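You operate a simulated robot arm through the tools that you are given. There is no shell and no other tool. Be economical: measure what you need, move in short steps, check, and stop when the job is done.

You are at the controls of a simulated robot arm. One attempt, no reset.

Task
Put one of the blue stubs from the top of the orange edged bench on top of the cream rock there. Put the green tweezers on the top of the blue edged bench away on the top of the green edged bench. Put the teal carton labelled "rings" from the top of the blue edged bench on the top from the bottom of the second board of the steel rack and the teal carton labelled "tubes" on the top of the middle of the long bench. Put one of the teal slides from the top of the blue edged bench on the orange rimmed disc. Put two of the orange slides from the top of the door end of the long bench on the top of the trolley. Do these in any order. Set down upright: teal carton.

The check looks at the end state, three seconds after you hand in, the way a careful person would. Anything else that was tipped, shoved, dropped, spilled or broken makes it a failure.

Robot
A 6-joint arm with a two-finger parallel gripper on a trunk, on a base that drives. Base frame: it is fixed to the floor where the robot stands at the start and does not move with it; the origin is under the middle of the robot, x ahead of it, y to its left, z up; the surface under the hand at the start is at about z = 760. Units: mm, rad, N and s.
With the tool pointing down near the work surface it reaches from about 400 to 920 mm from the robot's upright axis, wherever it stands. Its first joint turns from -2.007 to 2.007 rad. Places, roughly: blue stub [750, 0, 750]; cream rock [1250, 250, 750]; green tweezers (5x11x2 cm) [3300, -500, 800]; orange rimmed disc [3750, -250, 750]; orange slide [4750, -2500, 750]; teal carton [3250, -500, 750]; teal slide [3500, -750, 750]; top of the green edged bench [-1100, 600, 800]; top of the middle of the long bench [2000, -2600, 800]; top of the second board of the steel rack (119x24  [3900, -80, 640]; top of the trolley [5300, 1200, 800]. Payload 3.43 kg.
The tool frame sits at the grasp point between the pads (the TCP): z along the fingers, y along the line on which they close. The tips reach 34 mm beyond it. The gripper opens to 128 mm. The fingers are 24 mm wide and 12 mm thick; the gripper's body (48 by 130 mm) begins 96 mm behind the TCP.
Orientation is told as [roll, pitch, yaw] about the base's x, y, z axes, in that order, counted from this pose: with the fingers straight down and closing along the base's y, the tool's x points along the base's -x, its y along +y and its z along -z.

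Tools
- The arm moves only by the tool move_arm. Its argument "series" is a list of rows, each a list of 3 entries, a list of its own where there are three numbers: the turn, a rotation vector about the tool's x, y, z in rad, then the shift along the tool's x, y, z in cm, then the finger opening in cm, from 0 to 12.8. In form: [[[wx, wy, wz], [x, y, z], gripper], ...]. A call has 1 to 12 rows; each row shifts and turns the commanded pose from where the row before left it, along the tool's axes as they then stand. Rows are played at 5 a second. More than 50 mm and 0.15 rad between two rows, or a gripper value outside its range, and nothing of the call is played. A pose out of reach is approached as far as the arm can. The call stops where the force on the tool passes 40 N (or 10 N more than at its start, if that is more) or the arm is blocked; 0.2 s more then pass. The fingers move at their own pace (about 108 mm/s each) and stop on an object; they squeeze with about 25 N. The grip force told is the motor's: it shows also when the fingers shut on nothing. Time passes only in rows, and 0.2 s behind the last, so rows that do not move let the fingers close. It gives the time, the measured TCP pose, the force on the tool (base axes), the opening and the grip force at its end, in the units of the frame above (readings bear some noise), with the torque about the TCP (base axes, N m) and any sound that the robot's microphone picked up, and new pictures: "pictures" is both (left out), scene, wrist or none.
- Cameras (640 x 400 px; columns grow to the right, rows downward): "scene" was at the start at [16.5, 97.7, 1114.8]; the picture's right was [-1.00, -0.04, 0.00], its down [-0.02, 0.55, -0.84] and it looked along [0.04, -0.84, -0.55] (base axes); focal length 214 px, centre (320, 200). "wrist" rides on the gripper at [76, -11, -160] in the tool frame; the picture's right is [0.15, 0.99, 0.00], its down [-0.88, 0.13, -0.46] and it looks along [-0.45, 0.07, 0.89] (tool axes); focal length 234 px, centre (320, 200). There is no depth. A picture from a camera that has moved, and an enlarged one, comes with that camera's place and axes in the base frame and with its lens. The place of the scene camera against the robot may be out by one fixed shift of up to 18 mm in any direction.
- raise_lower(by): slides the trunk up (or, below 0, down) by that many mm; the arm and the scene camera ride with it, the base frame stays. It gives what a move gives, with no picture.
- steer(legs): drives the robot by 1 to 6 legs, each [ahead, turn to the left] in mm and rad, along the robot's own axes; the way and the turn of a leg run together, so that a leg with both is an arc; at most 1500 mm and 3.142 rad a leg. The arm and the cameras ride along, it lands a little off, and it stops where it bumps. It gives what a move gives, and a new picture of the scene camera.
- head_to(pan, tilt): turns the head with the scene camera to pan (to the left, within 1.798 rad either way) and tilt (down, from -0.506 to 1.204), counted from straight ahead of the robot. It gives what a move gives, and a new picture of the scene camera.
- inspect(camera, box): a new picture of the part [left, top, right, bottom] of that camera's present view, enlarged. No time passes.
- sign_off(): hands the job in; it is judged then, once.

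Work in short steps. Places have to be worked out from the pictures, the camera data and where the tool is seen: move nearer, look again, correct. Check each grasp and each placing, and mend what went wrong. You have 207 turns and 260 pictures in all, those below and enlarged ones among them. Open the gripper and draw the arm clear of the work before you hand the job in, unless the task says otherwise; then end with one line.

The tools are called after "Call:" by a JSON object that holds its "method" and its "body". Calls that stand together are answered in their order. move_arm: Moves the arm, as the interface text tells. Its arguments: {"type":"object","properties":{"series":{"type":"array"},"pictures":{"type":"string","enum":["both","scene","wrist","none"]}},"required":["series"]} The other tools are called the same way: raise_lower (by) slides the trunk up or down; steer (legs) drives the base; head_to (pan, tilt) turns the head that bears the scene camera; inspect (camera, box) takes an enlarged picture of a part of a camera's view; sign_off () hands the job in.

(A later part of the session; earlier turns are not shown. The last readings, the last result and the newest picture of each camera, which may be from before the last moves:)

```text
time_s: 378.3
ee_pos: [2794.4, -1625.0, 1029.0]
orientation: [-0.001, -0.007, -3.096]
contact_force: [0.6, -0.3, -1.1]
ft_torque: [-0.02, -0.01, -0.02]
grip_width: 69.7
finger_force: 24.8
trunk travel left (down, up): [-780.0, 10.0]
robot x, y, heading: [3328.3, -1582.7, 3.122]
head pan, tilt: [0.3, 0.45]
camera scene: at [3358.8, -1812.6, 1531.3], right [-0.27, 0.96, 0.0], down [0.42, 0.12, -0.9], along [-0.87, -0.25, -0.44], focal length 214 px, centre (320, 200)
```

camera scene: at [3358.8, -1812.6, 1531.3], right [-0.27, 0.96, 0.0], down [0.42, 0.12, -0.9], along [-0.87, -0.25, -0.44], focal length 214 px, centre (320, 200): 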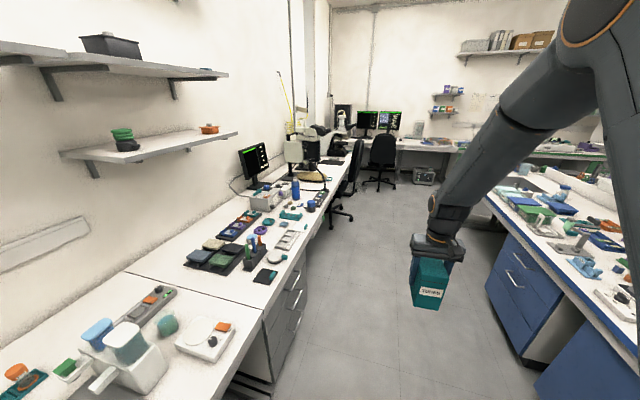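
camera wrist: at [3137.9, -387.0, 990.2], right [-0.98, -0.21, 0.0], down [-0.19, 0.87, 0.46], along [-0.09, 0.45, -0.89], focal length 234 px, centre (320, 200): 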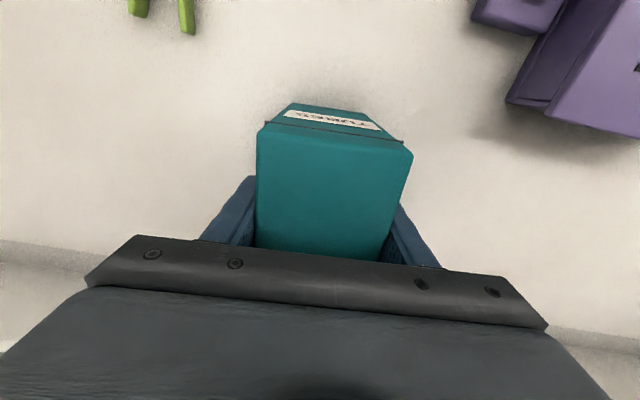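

A seam in the long bench is at x ≈ 2850, so the middle section around x = 2000 lies beyond it. I'll zoom in for free space.

Call:
{"method": "inspect", "body": {"camera": "scene", "box": [160, 140, 370, 300]}}

```text
2.50 times, centred on (265, 220) of scene
camera zoom: at [3358.8, -1812.6, 1531.3], right [-0.27, 0.96, 0.0], down [0.42, 0.12, -0.9], along [-0.87, -0.25, -0.44], focal length 536 px, centre (458, 150)
```

zoom: 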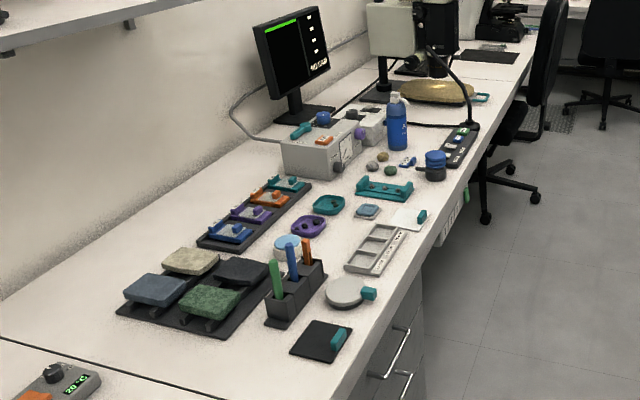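

I'll drive further and face the bench at x ≈ 2400 to choose a spot.

Call:
{"method": "steer", "body": {"legs": [[900, 0.0], [0, 1.59]]}}

Call:
{"method": "head_to", "body": {"pan": 0, "tilt": 0.7}}

```text
time_s: 386.9
ee_pos: [2487.2, -2097.1, 1029.0]
orientation: [-0.002, -0.006, -1.503]
contact_force: [0.1, -0.5, -2.0]
ft_torque: [0.02, 0.01, 0.03]
grip_width: 69.6
finger_force: 24.9
trunk travel left (down, up): [-780.0, 10.0]
robot x, y, heading: [2431.0, -1561.7, -1.567]
head pan, tilt: [0.3, 0.45]
camera scene: at [2665.4, -1548.2, 1531.4], right [-0.95, -0.3, 0.0], down [-0.13, 0.42, -0.9], along [0.27, -0.86, -0.44], focal length 214 px, centre (320, 200)
```

scene: 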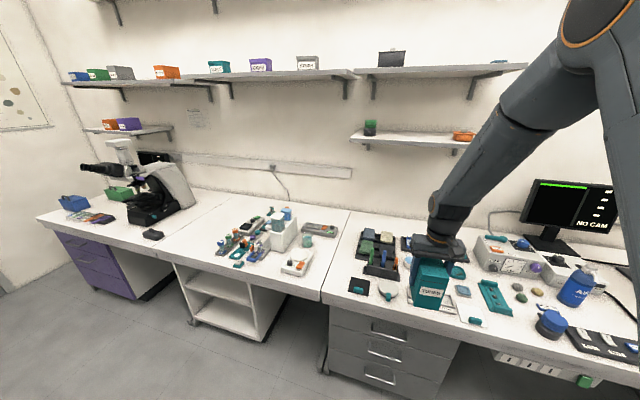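

```text
time_s: 387.7
ee_pos: [2487.1, -2097.5, 1028.9]
orientation: [-0.002, -0.008, -1.504]
contact_force: [-1.1, 0.6, -1.6]
ft_torque: [0.05, 0.01, -0.02]
grip_width: 69.8
finger_force: 24.7
trunk travel left (down, up): [-780.0, 10.0]
robot x, y, heading: [2431.6, -1563.3, -1.575]
head pan, tilt: [0.0, 0.7]
camera scene: at [2638.3, -1545.4, 1509.2], right [-1.0, 0.0, 0.0], down [0.0, 0.64, -0.77], along [0.0, -0.77, -0.64], focal length 214 px, centre (320, 200)
```

scene: 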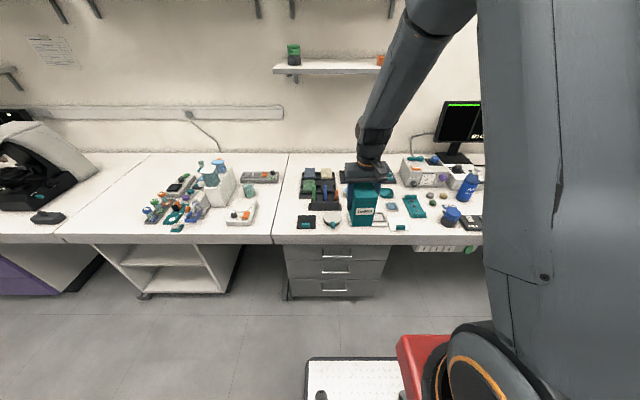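

The middle section starts at the seam x ≈ 2840, and this part is crowded. I'll shift to x ≈ 1850 to look for a larger free area.

Call:
{"method": "steer", "body": {"legs": [[0, -1.571], [580, 0], [0, 1.571]]}}

```text
time_s: 398.6
ee_pos: [1899.9, -2098.8, 1028.8]
orientation: [-0.002, -0.007, -1.518]
contact_force: [0.1, 0.3, -2.2]
ft_torque: [0.02, 0.0, 0.0]
grip_width: 69.9
finger_force: 25.0
trunk travel left (down, up): [-780.0, 10.0]
robot x, y, heading: [1855.8, -1562.8, -1.586]
head pan, tilt: [0.0, 0.7]
camera scene: at [2060.2, -1549.2, 1509.2], right [-1.0, 0.01, 0.0], down [0.01, 0.64, -0.76], along [-0.01, -0.76, -0.64], focal length 214 px, centre (320, 200)
```

scene: 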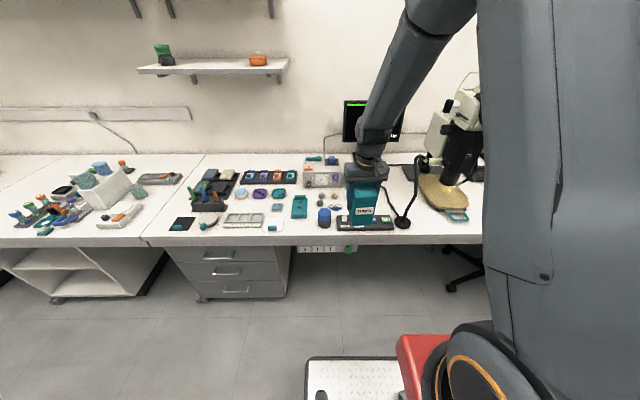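

Call:
{"method": "inspect", "body": {"camera": "scene", "box": [130, 120, 480, 260]}}

```text
1.83 times, centred on (305, 190) of scene
camera zoom: at [2060.2, -1549.2, 1509.2], right [-1.0, 0.01, 0.0], down [0.01, 0.64, -0.76], along [-0.01, -0.76, -0.64], focal length 392 px, centre (347, 218)
```

zoom: 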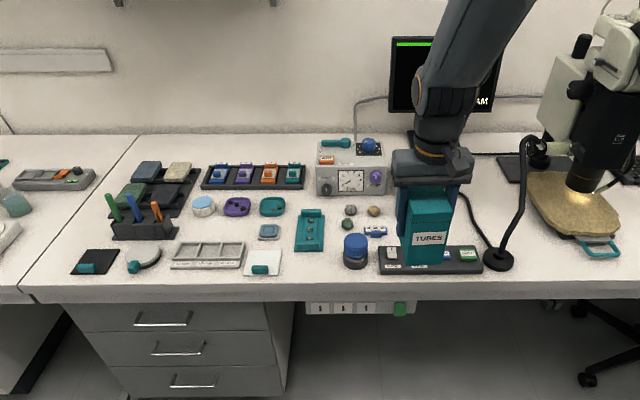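

The cleanest reachable spot is at the front, between the white pad and the blue cylinder, around (2150, -2235). Its depth suits the carton's 70 mm side. I'll rotate the carton 90° and hover there.

Call:
{"method": "move_arm", "body": {"series": [[[0, 0, -0.138], [0, 0, 0], 6], [[0, 0, -0.138], [0, 0, 0], 6], [[0, 0, -0.138], [0, 0, 0], 6], [[0, 0, -0.138], [0, 0, 0], 6], [[0, 0, -0.138], [0, 0, 0], 6], [[0, 0, -0.138], [0, 0, 0], 6], [[0, 0, -0.138], [0, 0, 0], 6], [[0, 0, -0.138], [0, 0, 0], 6], [[0, 0, -0.138], [0, 0, 0], 6], [[0, 0, -0.138], [0, 0, 0], 6], [[0, 0, -0.138], [0, 0, 0], 6]], "pictures": "none"}}

Call:
{"method": "move_arm", "body": {"series": [[[0, 0, 0], [-4.18, -2.27, 0], 6], [[0, 0, 0], [-4.18, -2.27, 0], 6], [[0, 0, 0], [-4.18, -2.27, 0], 6], [[0, 0, 0], [-4.18, -2.27, 0], 6], [[0, 0, 0], [-4.18, -2.27, 0], 6], [[0, 0, 0], [-4.18, -2.27, 0], 6], [[0, 0, 0], [0, 0, 0], 6]]}}

```text
time_s: 401.0
ee_pos: [1900.6, -2099.0, 1029.9]
orientation: [-0.006, 0.001, 0.007]
contact_force: [-0.8, -0.2, -1.7]
ft_torque: [0.0, 0.02, -0.01]
grip_width: 70.0
finger_force: 25.1
trunk travel left (down, up): [-780.0, 10.0]
robot x, y, heading: [1853.2, -1566.3, -1.587]
head pan, tilt: [0.0, 0.7]
```

```text
time_s: 402.6
ee_pos: [2153.6, -2235.3, 1029.7]
orientation: [-0.007, 0.003, 0.001]
contact_force: [-0.6, -0.2, -1.4]
ft_torque: [0.0, -0.02, 0.01]
grip_width: 69.9
finger_force: 25.0
trunk travel left (down, up): [-780.0, 10.0]
robot x, y, heading: [1855.5, -1563.5, -1.585]
head pan, tilt: [0.0, 0.7]
camera scene: at [2060.6, -1549.3, 1509.1], right [-1.0, 0.01, 0.0], down [0.01, 0.64, -0.76], along [-0.01, -0.76, -0.64], focal length 214 px, centre (320, 200)
camera wrist: at [2078.1, -2246.6, 1191.6], right [-0.15, 0.99, -0.01], down [0.88, 0.13, 0.45], along [0.45, 0.06, -0.89], focal length 234 px, centre (320, 200)
```

scene: 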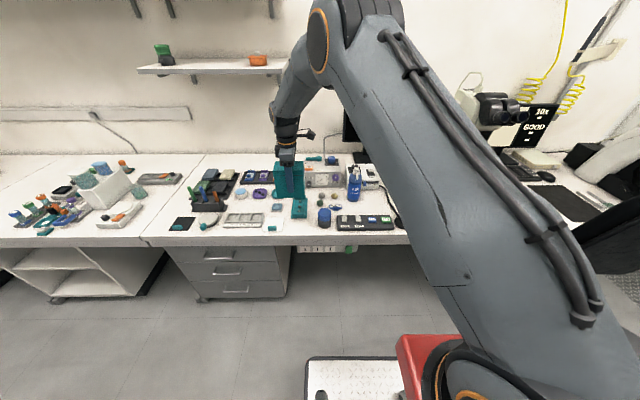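
wrist: 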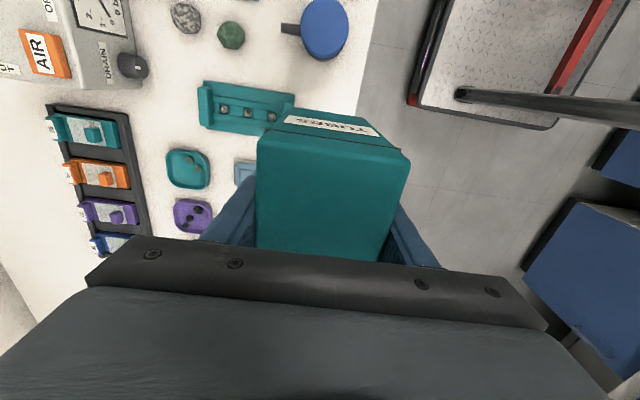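

The free gap runs from y = -2281 (block) to -2177 (bench edge). I'll centre the carton at (2140, -2231) and lower it to about 40 mm above the bench, then check.

Call:
{"method": "move_arm", "body": {"series": [[[0, 0, 0], [1.36, 0.4, 0], 6], [[0, 0, 0], [0, 0, 4], 6], [[0, 0, 0], [0, 0, 4], 6], [[0, 0, 0], [0, 0, 4], 6], [[0, 0, 0], [0, 0, 4], 6], [[0, 0, 0], [0, 0, 0], 6]], "pictures": "wrist"}}

Call:
{"method": "inspect", "body": {"camera": "scene", "box": [220, 150, 380, 250]}}

```text
time_s: 404.0
ee_pos: [2138.3, -2232.7, 870.8]
orientation: [-0.007, 0.002, 0.002]
contact_force: [0.6, -0.1, -1.8]
ft_torque: [0.04, -0.01, 0.02]
grip_width: 70.0
finger_force: 25.1
trunk travel left (down, up): [-780.0, 10.0]
robot x, y, heading: [1853.5, -1561.9, -1.587]
head pan, tilt: [0.0, 0.7]
camera wrist: at [2063.1, -2243.9, 1031.4], right [-0.15, 0.99, -0.01], down [0.88, 0.14, 0.45], along [0.45, 0.06, -0.89], focal length 234 px, centre (320, 200)
```

wrist: 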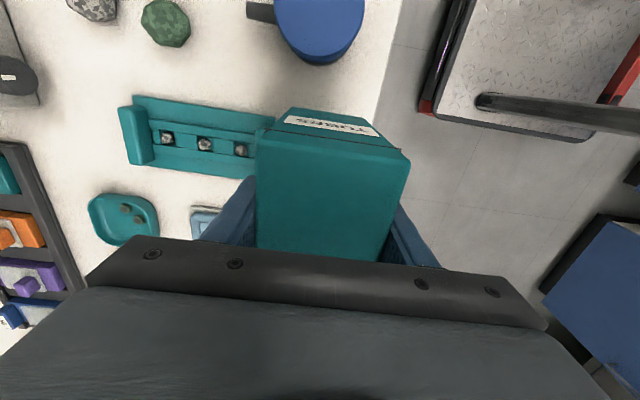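

```text
4.00 times, centred on (300, 200) of scene
camera zoom: at [2060.4, -1549.3, 1509.2], right [-1.0, 0.01, 0.0], down [0.01, 0.64, -0.76], along [-0.01, -0.76, -0.64], focal length 858 px, centre (400, 200)
```

zoom: 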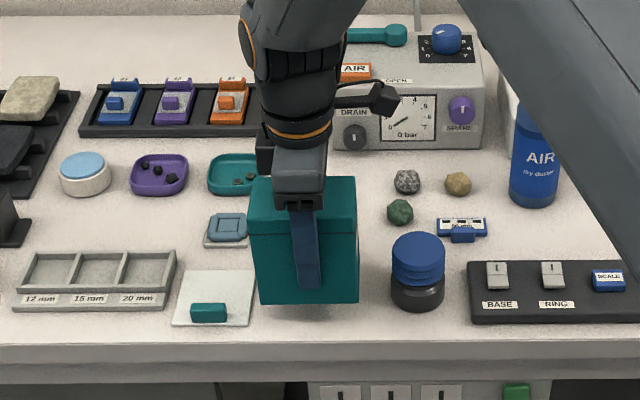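

The carton is slightly close to the white pad, so I'll shift it 15 mm toward the cylinder and lower it in steps to contact at TCP ≈ 830.

Call:
{"method": "move_arm", "body": {"series": [[[0, 0, 0], [1.5, 0, 0], 6], [[0, 0, 0], [0, 0, 2.5], 6], [[0, 0, 0], [0, 0, 1], 6], [[0, 0, 0], [0, 0, 0], 6]], "pictures": "none"}}

Call:
{"method": "inspect", "body": {"camera": "scene", "box": [220, 150, 380, 250]}}

Call:
{"method": "move_arm", "body": {"series": [[[0, 0, 0], [0, 0, 0.3], 6], [[0, 0, 0], [0, 0, 0], 6]], "pictures": "none"}}

Call:
{"method": "move_arm", "body": {"series": [[[0, 0, 0], [0, 0, 0.2], 6], [[0, 0, 0], [0, 0, 0], 6]], "pictures": "none"}}

```text
time_s: 405.0
ee_pos: [2121.9, -2233.1, 834.9]
orientation: [-0.006, 0.001, 0.002]
contact_force: [0.3, -0.2, -2.2]
ft_torque: [0.03, 0.02, -0.02]
grip_width: 69.9
finger_force: 24.7
trunk travel left (down, up): [-780.0, 10.0]
robot x, y, heading: [1856.2, -1564.6, -1.581]
head pan, tilt: [0.0, 0.7]
```

```text
4.00 times, centred on (300, 200) of scene
camera zoom: at [2060.4, -1549.3, 1509.2], right [-1.0, 0.01, 0.0], down [0.01, 0.64, -0.76], along [-0.01, -0.76, -0.64], focal length 858 px, centre (400, 200)
```

zoom: 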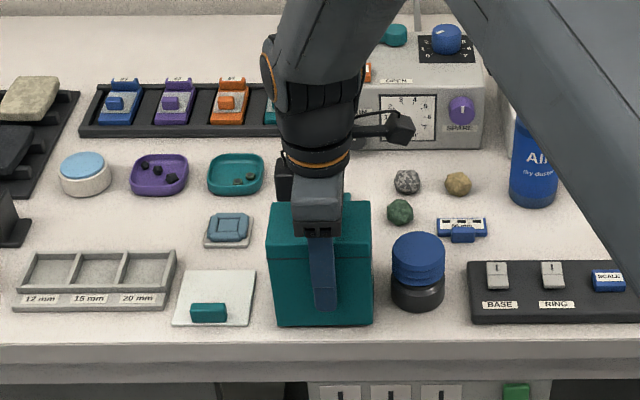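

```text
time_s: 405.6
ee_pos: [2122.4, -2232.1, 831.5]
orientation: [-0.006, 0.003, 0.001]
contact_force: [-0.6, 0.3, -2.1]
ft_torque: [0.01, 0.01, 0.03]
grip_width: 69.8
finger_force: 25.0
trunk travel left (down, up): [-780.0, 10.0]
robot x, y, heading: [1851.4, -1563.9, -1.584]
head pan, tilt: [0.0, 0.7]
```

```text
time_s: 406.2
ee_pos: [2122.2, -2232.5, 830.4]
orientation: [-0.008, 0.001, 0.001]
contact_force: [-1.9, 2.9, 9.2]
ft_torque: [0.49, -0.47, 0.16]
grip_width: 69.7
finger_force: 25.6
trunk travel left (down, up): [-780.0, 10.0]
robot x, y, heading: [1852.6, -1564.4, -1.581]
head pan, tilt: [0.0, 0.7]
```

Contact at 830, as expected. I'll open a little on each side, then lift.

Call:
{"method": "move_arm", "body": {"series": [[[0, 0, 0], [0, 0, 0], 7.5], [[0, 0, 0], [0, 0, 0], 8], [[0, 0, 0], [0, 0, 0], 8], [[0, 0, 0], [0, 0, -4], 8], [[0, 0, 0], [0, 0, -4.5], 8], [[0, 0, 0], [0, 0, -4.5], 8], [[0, 0, 0], [0, 0, -4.5], 8], [[0, 0, 0], [0, 0, -4.5], 8]], "pictures": "none"}}

Call:
{"method": "inspect", "body": {"camera": "scene", "box": [220, 150, 380, 250]}}

```text
time_s: 408.0
ee_pos: [2123.4, -2232.6, 1049.3]
orientation: [-0.007, 0.003, 0.001]
contact_force: [0.1, 0.2, 0.2]
ft_torque: [0.04, -0.03, -0.02]
grip_width: 80.0
finger_force: 0.0
trunk travel left (down, up): [-780.0, 10.0]
robot x, y, heading: [1855.9, -1561.9, -1.585]
head pan, tilt: [0.0, 0.7]
```

```text
4.00 times, centred on (300, 200) of scene
camera zoom: at [2060.4, -1549.5, 1509.2], right [-1.0, 0.01, 0.0], down [0.01, 0.64, -0.76], along [-0.01, -0.76, -0.64], focal length 858 px, centre (400, 200)
```

zoom: 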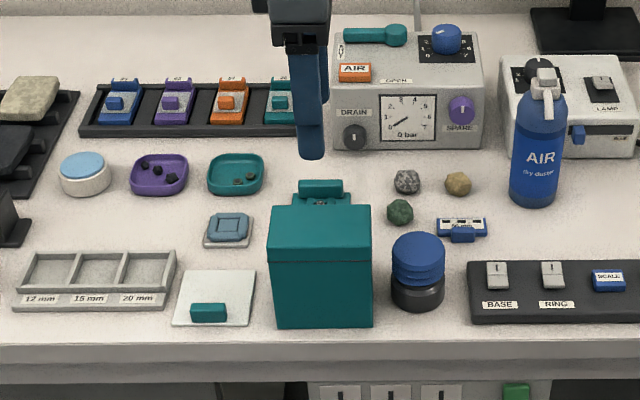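

TUBES stands upright on the middle section. Next are the tweezers, so I'll retract the arm and drive back to the blue bench.

Call:
{"method": "move_arm", "body": {"series": [[[0, 0, 0], [3, 3.5, 0], 8], [[0, 0, 0], [3, 3.5, 0], 8], [[0, 0, 0], [3, 3.5, 0], 8], [[0, 0, 0], [3, 3.5, 0], 8], [[0, 0, 0], [3, 3.5, 0], 8]], "pictures": "none"}}

Call:
{"method": "steer", "body": {"legs": [[0, 1.585], [1480, 0], [0, 1.571], [415, 0]]}}

```text
time_s: 409.2
ee_pos: [1973.4, -2057.1, 1048.5]
orientation: [-0.007, 0.001, 0.001]
contact_force: [0.5, 0.4, 0.6]
ft_torque: [0.01, 0.01, 0.01]
grip_width: 80.2
finger_force: 0.0
trunk travel left (down, up): [-780.0, 10.0]
robot x, y, heading: [1850.5, -1562.6, -1.58]
head pan, tilt: [0.0, 0.7]
```

```text
time_s: 426.4
ee_pos: [3208.5, -656.4, 1048.5]
orientation: [-0.007, 0.003, -3.131]
contact_force: [-0.3, -0.4, 0.7]
ft_torque: [0.02, 0.0, 0.0]
grip_width: 80.0
finger_force: 0.1
trunk travel left (down, up): [-780.0, 10.0]
robot x, y, heading: [3335.5, -1144.5, 1.564]
head pan, tilt: [0.0, 0.7]
camera scene: at [3149.2, -1180.9, 1509.2], right [1.0, 0.0, 0.0], down [0.0, -0.64, -0.77], along [0.0, 0.77, -0.64], focal length 214 px, centre (320, 200)
```

scene: 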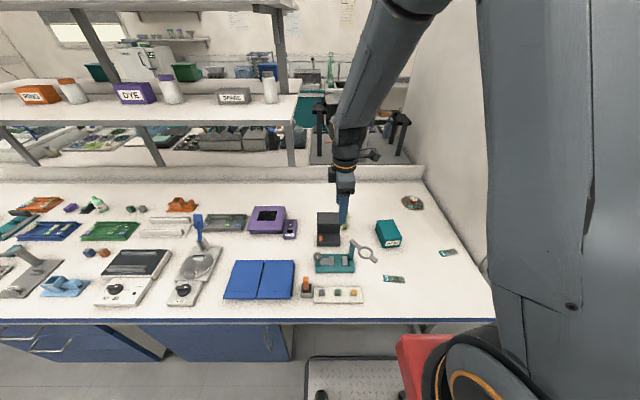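

I'll rotate the gripper to close along x, then hover over the tweezers.

Call:
{"method": "move_arm", "body": {"series": [[[0, 0, 0.144], [0, 0, 0], 8], [[0, 0, 0.144], [0, 0, 0], 8], [[0, 0, 0.144], [0, 0, 0], 8], [[0, 0, 0.144], [0, 0, 0], 8], [[0, 0, 0.144], [0, 0, 0], 8], [[0, 0, 0.144], [0, 0, 0], 8], [[0, 0, 0.144], [0, 0, 0], 8], [[0, 0, 0.144], [0, 0, 0], 8], [[0, 0, 0.144], [0, 0, 0], 8], [[0, 0, 0.144], [0, 0, 0], 8], [[0, 0, 0.142], [0, 0, 0], 8]], "pictures": "none"}}

Call:
{"method": "move_arm", "body": {"series": [[[0, 0, 0], [-4, -0.9, 0], 8], [[0, 0, 0], [-4, -0.9, 0], 8], [[0, 0, 0], [-4, -0.9, 0], 8], [[0, 0, 0], [-4, -0.9, 0], 8], [[0, 0, 0], [-4, -0.9, 0], 8], [[0, 0, 0], [0, 0, 0], 8]], "pictures": "wrist"}}

Call:
{"method": "inspect", "body": {"camera": "wrist", "box": [220, 90, 420, 215]}}

```text
time_s: 428.8
ee_pos: [3208.3, -655.8, 1047.2]
orientation: [-0.002, -0.007, 1.566]
contact_force: [0.2, 0.2, 0.1]
ft_torque: [-0.01, 0.02, -0.01]
grip_width: 80.3
finger_force: 0.0
trunk travel left (down, up): [-780.0, 10.0]
robot x, y, heading: [3336.5, -1145.7, 1.569]
head pan, tilt: [0.0, 0.7]
```

```text
time_s: 430.2
ee_pos: [3254.2, -456.8, 1048.2]
orientation: [-0.003, -0.008, 1.571]
contact_force: [-0.4, 0.0, 0.6]
ft_torque: [0.03, -0.02, 0.02]
grip_width: 80.1
finger_force: 0.0
trunk travel left (down, up): [-780.0, 10.0]
robot x, y, heading: [3330.7, -1148.6, 1.57]
head pan, tilt: [0.0, 0.7]
camera wrist: at [3265.7, -533.6, 1208.8], right [-0.99, -0.15, 0.0], down [-0.13, 0.88, 0.46], along [-0.07, 0.46, -0.89], focal length 234 px, centre (320, 200)
```

wrist: 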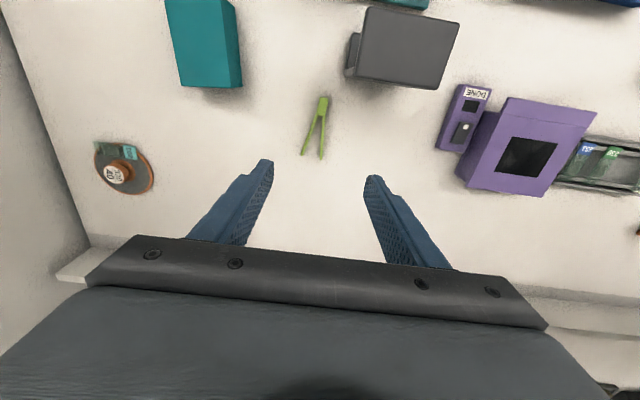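

```text
3.20 times, centred on (320, 152) of wrist
camera zoom: at [3265.7, -533.6, 1208.8], right [-0.99, -0.15, 0.0], down [-0.13, 0.88, 0.46], along [-0.07, 0.46, -0.89], focal length 749 px, centre (320, 352)
```

zoom: 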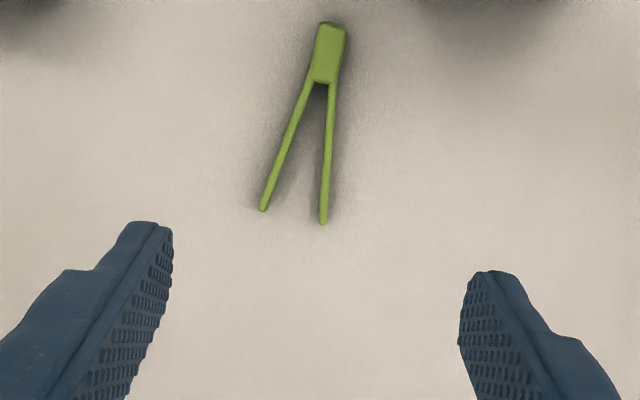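

The tweezers' hinge block is centred at about (3253, -488), and it's the best place to grip. I'll align over it and go down to 870.

Call:
{"method": "move_arm", "body": {"series": [[[0, 0, 0.065], [2.9, 0.1, 0], 5], [[0, 0, 0], [0, 0, 4.5], 5], [[0, 0, 0], [0, 0, 4.5], 5], [[0, 0, 0], [0, 0, 4.5], 5], [[0, 0, 0], [0, 0, 4.2], 5], [[0, 0, 0], [0, 0, 0], 5]]}}

Call:
{"method": "inspect", "body": {"camera": "wrist", "box": [220, 100, 420, 225]}}

```text
time_s: 431.6
ee_pos: [3253.2, -483.2, 873.0]
orientation: [-0.001, -0.009, 1.506]
contact_force: [0.0, 0.3, -0.9]
ft_torque: [-0.01, -0.02, -0.02]
grip_width: 50.1
finger_force: 0.1
trunk travel left (down, up): [-780.0, 10.0]
robot x, y, heading: [3334.3, -1148.1, 1.567]
head pan, tilt: [0.0, 0.7]
camera scene: at [3149.2, -1180.6, 1509.2], right [1.0, 0.0, 0.0], down [0.0, -0.64, -0.76], along [0.0, 0.76, -0.64], focal length 214 px, centre (320, 200)
camera wrist: at [3260.3, -561.7, 1032.1], right [-1.0, -0.08, 0.0], down [-0.07, 0.88, 0.46], along [-0.04, 0.46, -0.89], focal length 234 px, centre (320, 200)
```

scene: 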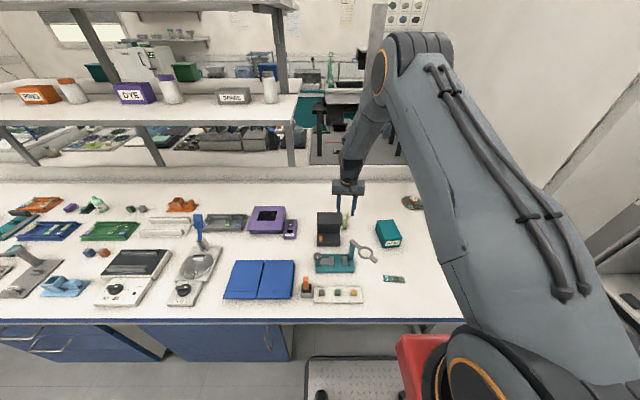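
wrist: 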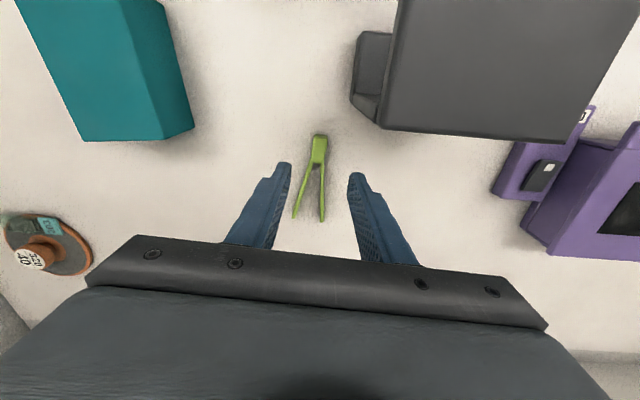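

```text
3.20 times, centred on (320, 162) of wrist
camera zoom: at [3260.3, -561.7, 1032.1], right [-1.0, -0.08, 0.0], down [-0.07, 0.88, 0.46], along [-0.04, 0.46, -0.89], focal length 749 px, centre (320, 320)
```

zoom: 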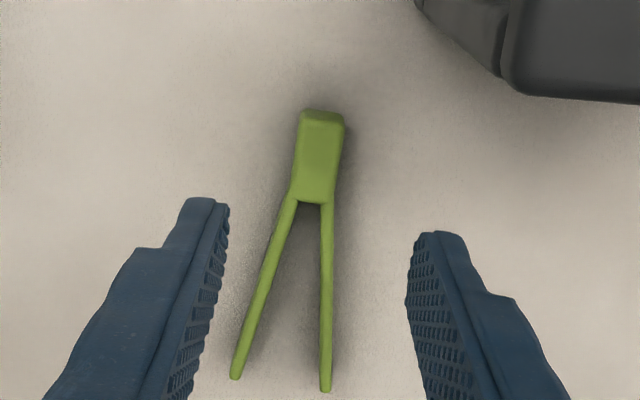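

The block is at (3254.6, -491). I'll adjust 6 mm and go down to TCP 797.

Call:
{"method": "move_arm", "body": {"series": [[[0, 0, 0], [0.6, -0.1, 2.5], 5], [[0, 0, 0], [0, 0, 3], 5], [[0, 0, 0], [0, 0, 1.7], 5], [[0, 0, 0], [0, 0, 0.3], 5], [[0, 0, 0], [0, 0, 0], 5]], "pictures": "none"}}

Call:
{"method": "inspect", "body": {"camera": "wrist", "box": [220, 100, 420, 225]}}

```text
time_s: 432.8
ee_pos: [3254.2, -490.2, 797.4]
orientation: [-0.002, -0.007, 1.505]
contact_force: [-0.4, 0.3, -1.1]
ft_torque: [0.01, 0.06, 0.05]
grip_width: 50.0
finger_force: 0.0
trunk travel left (down, up): [-780.0, 10.0]
robot x, y, heading: [3331.1, -1145.1, 1.568]
head pan, tilt: [0.0, 0.7]
```

```text
3.20 times, centred on (320, 162) of wrist
camera zoom: at [3260.8, -568.2, 957.5], right [-1.0, -0.08, 0.0], down [-0.07, 0.88, 0.46], along [-0.04, 0.46, -0.89], focal length 749 px, centre (320, 320)
```

zoom: 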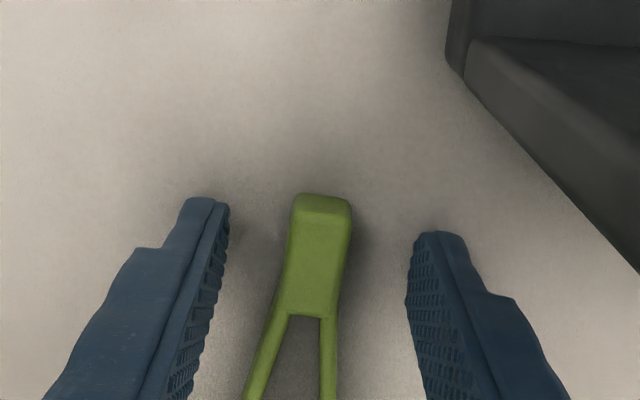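

Centred. I'll close and lift.

Call:
{"method": "move_arm", "body": {"series": [[[0, 0, 0], [0, 0, 0.15], 4], [[0, 0, 0], [0, 0, 0], 3], [[0, 0, 0], [0, 0, 0], 2], [[0, 0, 0], [0, 0, 0], 1], [[0, 0, 0], [0, 0, 0], 1], [[0, 0, 0], [0, 0, 0], 1]], "pictures": "none"}}

Call:
{"method": "move_arm", "body": {"series": [[[0, 0, 0], [0, 0, -1], 1], [[0, 0, 0], [0, 0, -4], 1], [[0, 0, 0], [0, 0, -4.5], 1], [[0, 0, 0], [0, 0, -4.5], 1], [[0, 0, 0], [0, 0, -4.5], 1], [[0, 0, 0], [0, 0, -4.5], 1], [[0, 0, 0], [0, 0, -4.5], 1]], "pictures": "wrist"}}

```text
time_s: 434.2
ee_pos: [3253.9, -489.4, 796.2]
orientation: [-0.001, -0.007, 1.507]
contact_force: [-0.1, 0.8, 0.0]
ft_torque: [-0.03, -0.02, 0.0]
grip_width: 15.0
finger_force: 25.4
trunk travel left (down, up): [-780.0, 10.0]
robot x, y, heading: [3333.4, -1145.8, 1.567]
head pan, tilt: [0.0, 0.7]
```

```text
time_s: 435.8
ee_pos: [3253.4, -491.6, 1070.7]
orientation: [-0.002, -0.007, 1.506]
contact_force: [-1.0, 0.1, 0.1]
ft_torque: [-0.01, 0.03, 0.02]
grip_width: 14.8
finger_force: 25.0
trunk travel left (down, up): [-780.0, 10.0]
robot x, y, heading: [3332.1, -1147.1, 1.568]
head pan, tilt: [0.0, 0.7]
camera wrist: at [3260.0, -569.7, 1231.4], right [-1.0, -0.08, 0.0], down [-0.07, 0.88, 0.46], along [-0.04, 0.46, -0.89], focal length 234 px, centre (320, 200)
```

wrist: 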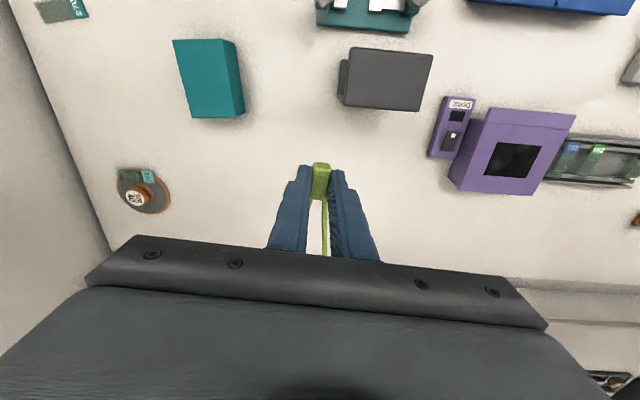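

The tweezers are held. I'll retract, back out, and drive down the right-hand aisle toward the green edged bench, checking the view on the way.

Call:
{"method": "move_arm", "body": {"series": [[[0, 0, 0], [4.5, -1, 0], 1], [[0, 0, 0], [4.5, -1, 0], 1], [[0, 0, 0], [4.5, -1, 0], 1], [[0, 0, 0], [4.5, -1, 0], 1]], "pictures": "none"}}

Call:
{"method": "steer", "body": {"legs": [[-330, 0], [0, 1.573], [1300, 0]]}}

Call:
{"method": "head_to", "body": {"pan": 0.1, "tilt": 0.4}}

```text
time_s: 436.8
ee_pos: [3282.9, -673.6, 1068.0]
orientation: [-0.002, -0.008, 1.506]
contact_force: [-0.6, 0.6, 0.3]
ft_torque: [-0.01, -0.02, 0.0]
grip_width: 14.9
finger_force: 24.6
trunk travel left (down, up): [-780.0, 10.0]
robot x, y, heading: [3334.0, -1146.5, 1.571]
head pan, tilt: [0.0, 0.7]
```

```text
time_s: 449.0
ee_pos: [1560.5, -1553.4, 1069.3]
orientation: [-0.001, -0.008, 3.097]
contact_force: [-0.2, -0.8, -0.3]
ft_torque: [0.0, -0.02, -0.01]
grip_width: 14.9
finger_force: 25.0
trunk travel left (down, up): [-780.0, 10.0]
robot x, y, heading: [2033.4, -1494.8, -3.131]
head pan, tilt: [0.0, 0.7]
camera scene: at [2071.8, -1696.3, 1509.2], right [-0.01, 1.0, 0.0], down [0.64, 0.01, -0.76], along [-0.76, -0.01, -0.64], focal length 214 px, centre (320, 200)
```

scene: 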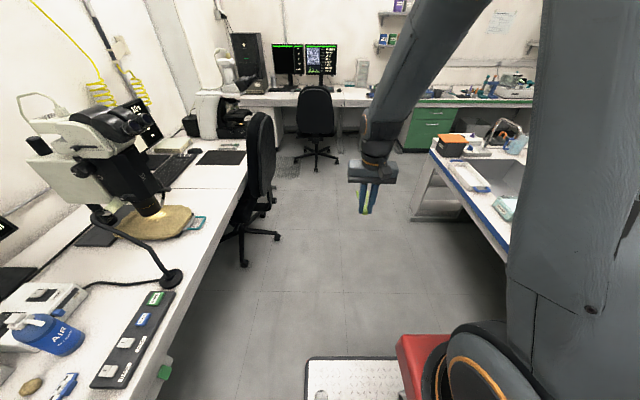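

```text
time_s: 449.8
ee_pos: [1560.4, -1552.9, 1067.8]
orientation: [-0.003, -0.008, 3.098]
contact_force: [0.4, 0.5, 0.6]
ft_torque: [0.0, -0.01, 0.0]
grip_width: 14.8
finger_force: 24.7
trunk travel left (down, up): [-780.0, 10.0]
robot x, y, heading: [2033.0, -1493.3, -3.128]
head pan, tilt: [0.099, 0.4]
camera scene: at [2064.6, -1705.6, 1536.0], right [-0.11, 0.99, 0.0], down [0.39, 0.04, -0.92], along [-0.91, -0.1, -0.39], focal length 214 px, centre (320, 200)
```

scene: 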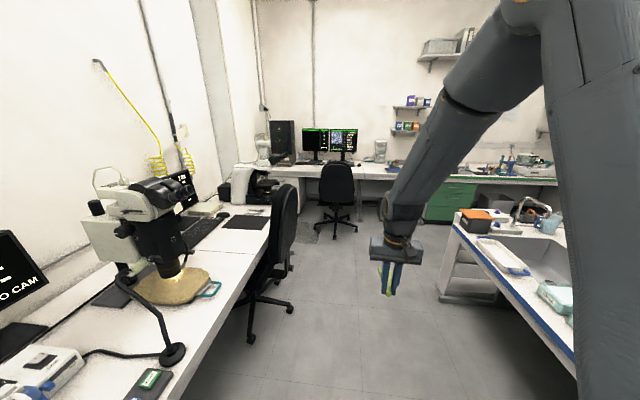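

The aisle is clear, with the chair well to the left. I'll drive on to x ≈ -60, turn right, and go up to y ≈ 0 beside the green bench.

Call:
{"method": "steer", "body": {"legs": [[1050, 0], [1045, 0], [0, -1.581], [1490, 0]]}}

Call:
{"method": "head_to", "body": {"pan": 1.0, "tilt": 0.6}}

```text
time_s: 459.4
ee_pos: [-449.6, -1567.3, 1066.9]
orientation: [-0.001, -0.007, 3.087]
contact_force: [-0.5, -0.1, 0.0]
ft_torque: [0.0, -0.04, -0.02]
grip_width: 14.4
finger_force: 25.0
trunk travel left (down, up): [-780.0, 10.0]
robot x, y, heading: [23.6, -1515.6, -3.139]
head pan, tilt: [0.099, 0.4]
stopped in leg 2: the robot was blocked; the commanded pose is now the measured one
camera scene: at [54.8, -1724.3, 1536.1], right [-0.11, 0.99, 0.0], down [0.39, 0.04, -0.92], along [-0.92, -0.1, -0.39], focal length 214 px, centre (320, 200)
```

scene: 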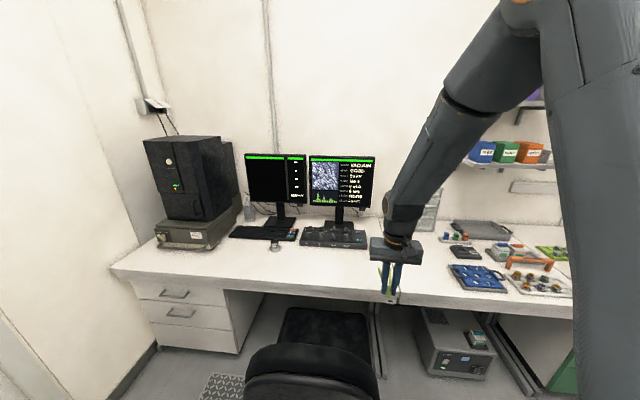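

```text
time_s: 460.6
ee_pos: [-448.4, -1568.1, 1067.7]
orientation: [-0.001, -0.008, 3.088]
contact_force: [-0.6, 0.2, -0.3]
ft_torque: [0.03, 0.0, 0.02]
grip_width: 14.6
finger_force: 25.3
trunk travel left (down, up): [-780.0, 10.0]
robot x, y, heading: [25.6, -1512.0, -3.132]
head pan, tilt: [1.0, 0.6]
camera scene: at [100.0, -1789.2, 1517.8], right [-0.84, 0.54, 0.0], down [0.3, 0.48, -0.83], along [-0.44, -0.7, -0.56], focal length 214 px, centre (320, 200)
```

scene: 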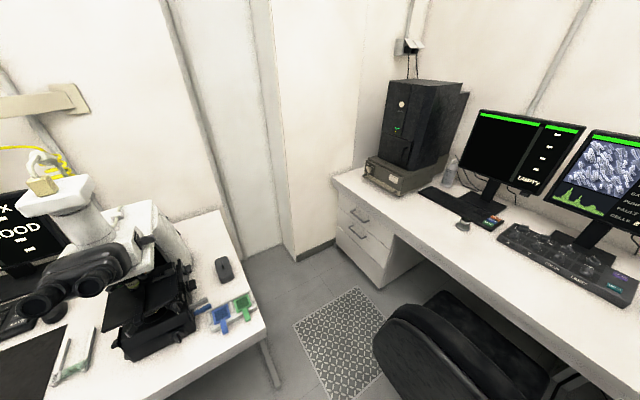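

The robot's front touched the office chair's area and stopped. I'll back off, turn right, and drive diagonally into the corridor by the green bench.

Call:
{"method": "steer", "body": {"legs": [[-130, 0], [0, -1.27], [900, 0], [0, -0.3], [600, 0]]}}

Call:
{"method": "head_to", "body": {"pan": 1.0, "tilt": 0.6}}

```text
time_s: 473.4
ee_pos: [-192.2, 419.6, 1067.6]
orientation: [-0.004, -0.007, 1.529]
contact_force: [-0.8, -0.7, -1.1]
ft_torque: [0.02, 0.0, -0.01]
grip_width: 14.4
finger_force: 24.6
trunk travel left (down, up): [-780.0, 10.0]
robot x, y, heading: [-131.1, -52.3, 1.597]
head pan, tilt: [1.0, 0.6]
camera scene: at [-388.2, -129.4, 1517.8], right [0.52, 0.85, 0.0], down [0.48, -0.3, -0.83], along [-0.7, 0.43, -0.56], focal length 214 px, centre (320, 200)
```

scene: 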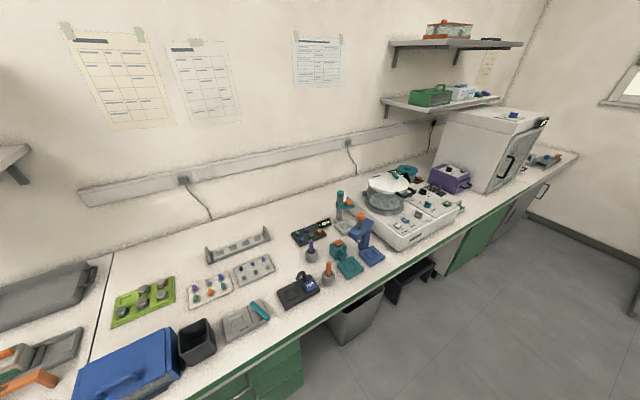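

```text
time_s: 474.0
ee_pos: [-192.1, 419.5, 1067.8]
orientation: [0.0, -0.008, 1.53]
contact_force: [0.2, 0.0, -0.5]
ft_torque: [-0.01, 0.02, 0.03]
grip_width: 14.4
finger_force: 25.3
trunk travel left (down, up): [-780.0, 10.0]
robot x, y, heading: [-131.8, -57.0, 1.592]
head pan, tilt: [1.0, 0.6]
camera scene: at [-388.2, -129.2, 1517.8], right [0.52, 0.85, 0.0], down [0.48, -0.3, -0.83], along [-0.7, 0.43, -0.56], focal length 214 px, centre (320, 200)
```

scene: 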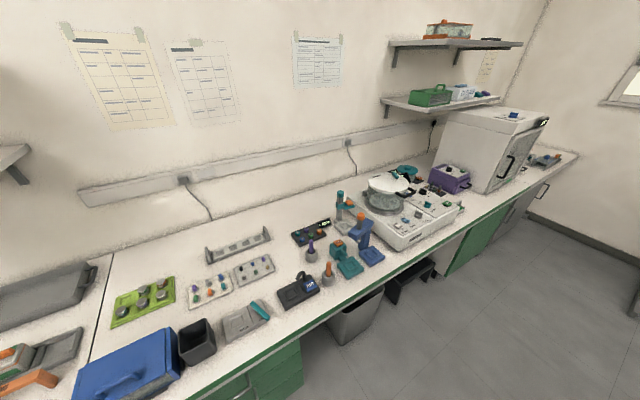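

I'm beside the green edged bench. I'll zoom in to pick a free spot.

Call:
{"method": "inspect", "body": {"camera": "scene", "box": [190, 180, 430, 330]}}

```text
2.67 times, centred on (310, 255) of scene
camera zoom: at [-388.2, -129.2, 1517.8], right [0.52, 0.85, 0.0], down [0.48, -0.3, -0.83], along [-0.7, 0.43, -0.56], focal length 572 px, centre (347, 53)
```

zoom: 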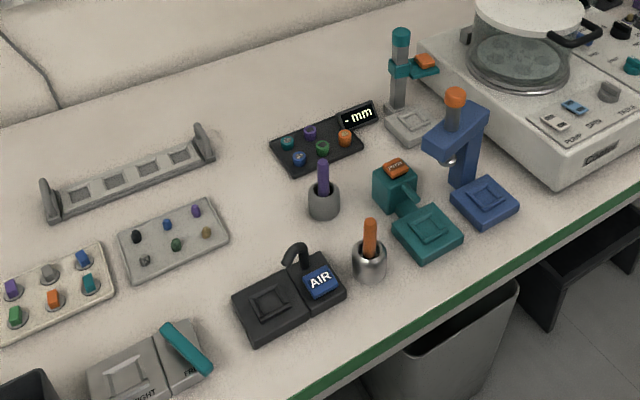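

A free channel about 100 mm wide runs along x around (-996, 88), between the button rack and the purple pen. I'll move up, turn to face the bench, and approach.

Call:
{"method": "steer", "body": {"legs": [[140, 0], [0, 1.55], [150, 0]]}}

Call:
{"method": "head_to", "body": {"pan": 0, "tilt": 0.75}}

```text
time_s: 480.0
ee_pos: [-756.5, 52.9, 1068.2]
orientation: [-0.001, -0.006, 3.052]
contact_force: [-0.3, 0.3, -1.0]
ft_torque: [-0.01, 0.01, 0.02]
grip_width: 14.6
finger_force: 25.3
trunk travel left (down, up): [-780.0, 10.0]
robot x, y, heading: [-277.2, 88.5, 3.11]
head pan, tilt: [1.0, 0.6]
camera scene: at [-216.7, -187.7, 1517.8], right [-0.83, 0.56, 0.0], down [0.32, 0.47, -0.83], along [-0.47, -0.68, -0.56], focal length 214 px, centre (320, 200)
```

scene: 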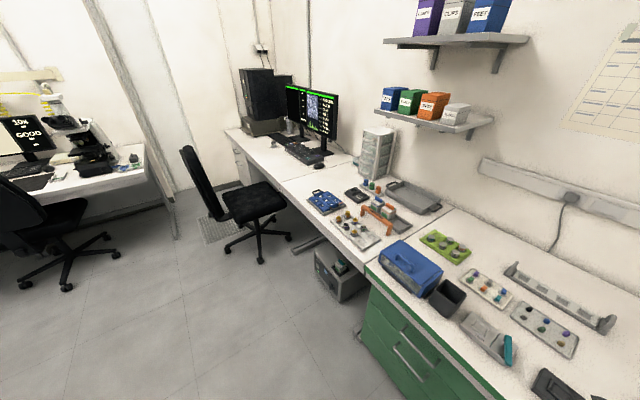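

```text
time_s: 481.3
ee_pos: [-757.4, 52.8, 1068.9]
orientation: [-0.002, -0.009, 3.053]
contact_force: [-0.4, 0.9, -0.2]
ft_torque: [0.02, -0.04, 0.03]
grip_width: 14.6
finger_force: 25.2
trunk travel left (down, up): [-780.0, 10.0]
robot x, y, heading: [-283.0, 89.0, 3.116]
head pan, tilt: [0.0, 0.75]
camera scene: at [-249.9, -112.4, 1505.0], right [0.03, 1.0, 0.0], down [0.68, -0.02, -0.73], along [-0.73, 0.02, -0.68], focal length 214 px, centre (320, 200)
```

scene: 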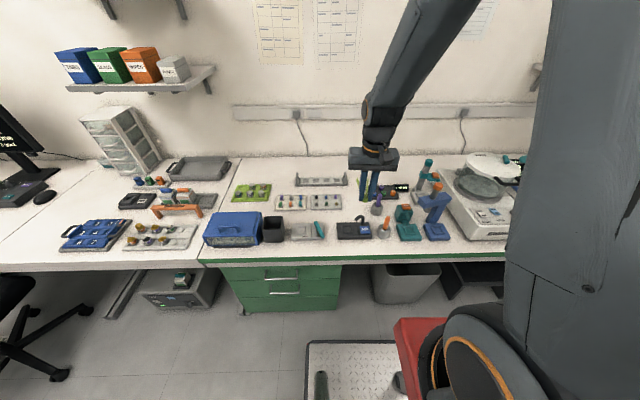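

The chair stands upright and the bench is clear ahead. I'll move the tweezers over the spot and look with the wrist camera.

Call:
{"method": "move_arm", "body": {"series": [[[0, 0, 0], [-3.8, -0.37, 0], 1], [[0, 0, 0], [-3.8, -0.37, 0], 1], [[0, 0, 0], [-3.8, -0.37, 0], 1], [[0, 0, 0], [-3.8, -0.37, 0], 1], [[0, 0, 0], [-3.8, -0.37, 0], 1], [[0, 0, 0], [0, 0, 4.5], 1], [[0, 0, 0], [0, 0, 4.5], 1], [[0, 0, 0], [0, 0, 0], 1]]}}

Call:
{"method": "inspect", "body": {"camera": "scene", "box": [290, 150, 450, 250]}}

```text
time_s: 483.1
ee_pos: [-945.4, 89.6, 979.3]
orientation: [-0.002, -0.008, 3.052]
contact_force: [0.4, 0.3, -0.2]
ft_torque: [-0.04, -0.03, 0.01]
grip_width: 14.6
finger_force: 25.1
trunk travel left (down, up): [-780.0, 10.0]
robot x, y, heading: [-281.0, 90.1, 3.11]
head pan, tilt: [0.0, 0.75]
camera scene: at [-250.0, -112.3, 1505.0], right [0.03, 1.0, 0.0], down [0.68, -0.02, -0.73], along [-0.73, 0.02, -0.68], focal length 214 px, centre (320, 200)
camera wrist: at [-867.7, 92.7, 1139.5], right [0.06, -1.0, 0.0], down [-0.89, -0.05, 0.46], along [-0.46, -0.02, -0.89], focal length 234 px, centre (320, 200)
```

scene: 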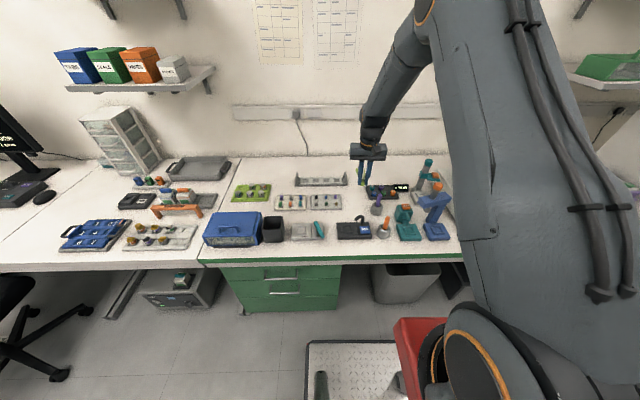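
wrist: 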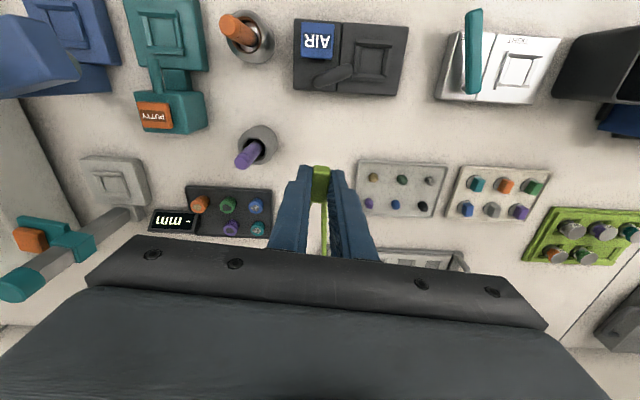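

```text
4.00 times, centred on (370, 200) of scene
camera zoom: at [-250.0, -112.3, 1505.0], right [0.03, 1.0, 0.0], down [0.68, -0.02, -0.73], along [-0.73, 0.02, -0.68], focal length 858 px, centre (120, 200)
```

zoom: 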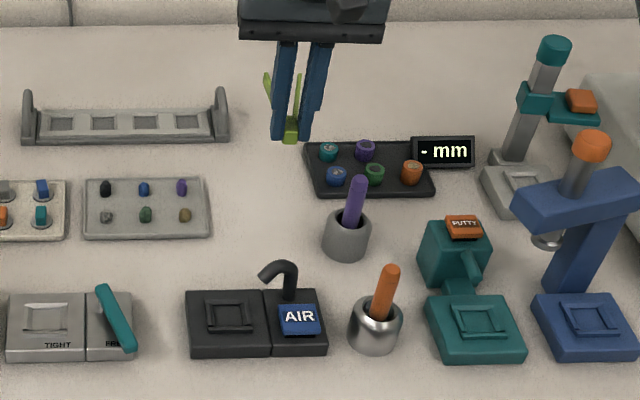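

The spot is clear: the pen holder is at y ≥ 155, the rack at y ≤ 17, and the AIR base's back at x = -883. I'll go down.

Call:
{"method": "move_arm", "body": {"series": [[[0, 0, 0], [0, 0, 4.5], 1], [[0, 0, 0], [0, 0, 4.5], 1], [[0, 0, 0], [0, 0, 4.5], 1], [[0, 0, 0], [0, 0, 3.5], 1], [[0, 0, 0], [0, 0, 0], 1]], "pictures": "none"}}

Call:
{"method": "inspect", "body": {"camera": "scene", "box": [320, 160, 416, 220]}}

Call:
{"method": "move_arm", "body": {"series": [[[0, 0, 0], [0, 0, 0.4], 1], [[0, 0, 0], [0, 0, 0], 1]], "pictures": "none"}}

```text
time_s: 484.3
ee_pos: [-946.9, 87.6, 809.1]
orientation: [-0.001, -0.006, 3.053]
contact_force: [-0.5, -0.1, 0.0]
ft_torque: [-0.03, -0.03, 0.02]
grip_width: 14.9
finger_force: 25.4
trunk travel left (down, up): [-780.0, 10.0]
robot x, y, heading: [-283.4, 90.5, 3.11]
head pan, tilt: [0.0, 0.75]
```

```text
6.67 times, centred on (368, 190) of scene
camera zoom: at [-250.0, -112.3, 1505.0], right [0.03, 1.0, 0.0], down [0.68, -0.02, -0.73], along [-0.73, 0.02, -0.68], focal length 1430 px, centre (0, 267)
```

zoom: 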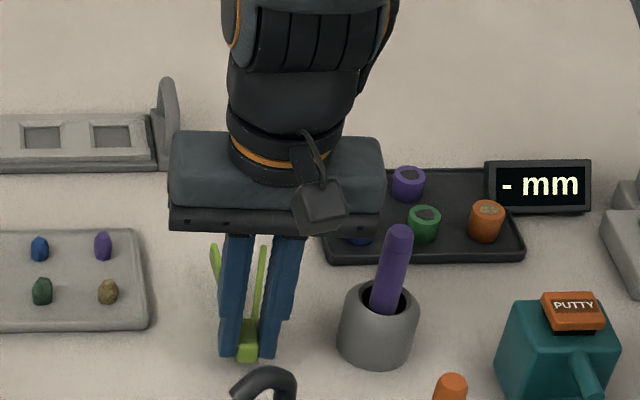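

```text
time_s: 484.9
ee_pos: [-947.8, 88.5, 804.4]
orientation: [-0.002, -0.006, 3.054]
contact_force: [0.0, 0.0, 0.1]
ft_torque: [0.01, -0.02, 0.0]
grip_width: 14.5
finger_force: 25.8
trunk travel left (down, up): [-780.0, 10.0]
robot x, y, heading: [-282.5, 88.2, 3.112]
head pan, tilt: [0.0, 0.75]
```

All clear around it. I'll take the last steps to contact.

Call:
{"method": "move_arm", "body": {"series": [[[0, 0, 0], [0, 0, 0.4], 1], [[0, 0, 0], [0, 0, 0.2], 1], [[0, 0, 0], [0, 0, 0], 1]], "pictures": "none"}}

Call:
{"method": "move_arm", "body": {"series": [[[0, 0, 0], [0, 0, 0.2], 1], [[0, 0, 0], [0, 0, 0], 1]], "pictures": "none"}}

Call:
{"method": "move_arm", "body": {"series": [[[0, 0, 0], [0, 0, 0.15], 1], [[0, 0, 0], [0, 0, 0], 1]], "pictures": "none"}}

```text
time_s: 485.7
ee_pos: [-947.2, 88.1, 799.0]
orientation: [-0.002, -0.006, 3.051]
contact_force: [0.5, -0.3, 0.0]
ft_torque: [0.01, -0.04, -0.02]
grip_width: 14.5
finger_force: 24.4
trunk travel left (down, up): [-780.0, 10.0]
robot x, y, heading: [-282.9, 90.9, 3.113]
head pan, tilt: [0.0, 0.75]
```

```text
time_s: 486.3
ee_pos: [-946.2, 88.1, 796.9]
orientation: [-0.002, -0.005, 3.053]
contact_force: [0.5, 0.1, -0.2]
ft_torque: [-0.01, 0.0, -0.03]
grip_width: 14.5
finger_force: 25.3
trunk travel left (down, up): [-780.0, 10.0]
robot x, y, heading: [-280.9, 89.6, 3.118]
head pan, tilt: [0.0, 0.75]
```

```text
time_s: 486.9
ee_pos: [-946.8, 89.0, 795.3]
orientation: [-0.001, -0.006, 3.053]
contact_force: [-0.4, -0.2, 0.2]
ft_torque: [0.0, 0.01, -0.02]
grip_width: 14.4
finger_force: 25.3
trunk travel left (down, up): [-780.0, 10.0]
robot x, y, heading: [-280.1, 93.5, 3.111]
head pan, tilt: [0.0, 0.75]
```

I'll go one more millimetre down, then release and lift.

Call:
{"method": "move_arm", "body": {"series": [[[0, 0, 0], [0, 0, 0.1], 1], [[0, 0, 0], [0, 0, 0], 2.2], [[0, 0, 0], [0, 0, 0], 3.2], [[0, 0, 0], [0, 0, 0], 3.6], [[0, 0, 0], [0, 0, 0], 3.6], [[0, 0, 0], [0, 0, -3], 3.6], [[0, 0, 0], [0, 0, -4.5], 3.6], [[0, 0, 0], [0, 0, -4.5], 3.6], [[0, 0, 0], [0, 0, -4.5], 3.6], [[0, 0, 0], [0, 0, -4.5], 3.6], [[0, 0, 0], [0, 0, -4.5], 3.6]], "pictures": "wrist"}}

Call:
{"method": "move_arm", "body": {"series": [[[0, 0, 0], [4.5, 0, 0], 3.6], [[0, 0, 0], [4.5, 0, 0], 3.6], [[0, 0, 0], [4.5, 0, 0], 3.6], [[0, 0, 0], [4.5, 0, 0], 3.6]], "pictures": "none"}}

Call:
{"method": "inspect", "body": {"camera": "scene", "box": [290, 150, 450, 250]}}

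```text
time_s: 489.3
ee_pos: [-945.7, 87.0, 1049.5]
orientation: [-0.002, -0.004, 3.052]
contact_force: [0.1, 0.1, 0.0]
ft_torque: [0.01, -0.04, 0.02]
grip_width: 36.1
finger_force: 0.0
trunk travel left (down, up): [-780.0, 10.0]
robot x, y, heading: [-283.6, 91.5, 3.112]
head pan, tilt: [0.0, 0.75]
camera wrist: at [-867.4, 90.4, 1210.2], right [0.06, -1.0, 0.0], down [-0.89, -0.05, 0.46], along [-0.46, -0.02, -0.89], focal length 234 px, centre (320, 200)
```

wrist: 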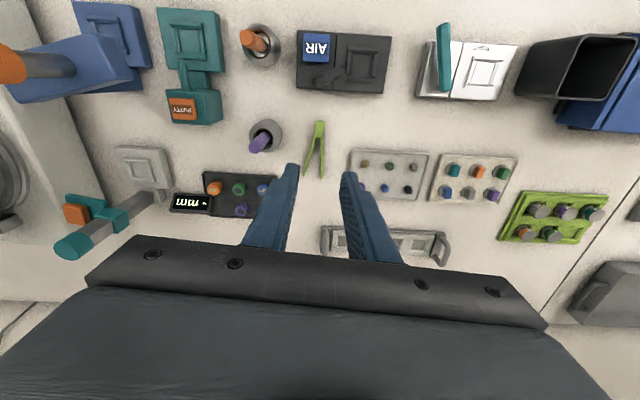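

```text
time_s: 490.3
ee_pos: [-766.8, 71.9, 1047.6]
orientation: [-0.003, -0.007, 3.052]
contact_force: [-1.1, 0.0, -0.6]
ft_torque: [0.01, -0.04, -0.02]
grip_width: 36.0
finger_force: 0.0
trunk travel left (down, up): [-780.0, 10.0]
robot x, y, heading: [-282.1, 93.0, 3.12]
head pan, tilt: [0.0, 0.75]
```

```text
4.00 times, centred on (370, 200) of scene
camera zoom: at [-250.5, -112.3, 1505.0], right [0.03, 1.0, 0.0], down [0.68, -0.02, -0.73], along [-0.73, 0.02, -0.68], focal length 858 px, centre (120, 200)
```

zoom: 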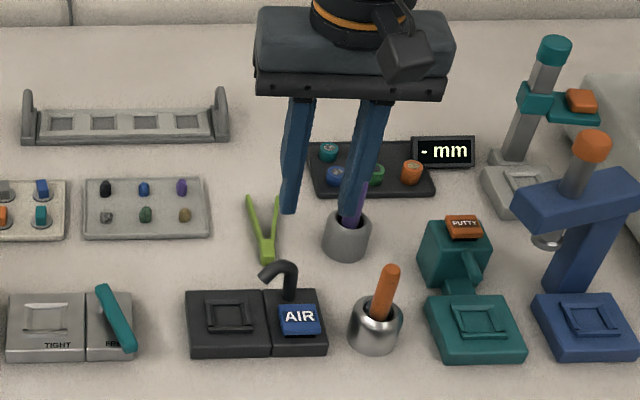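

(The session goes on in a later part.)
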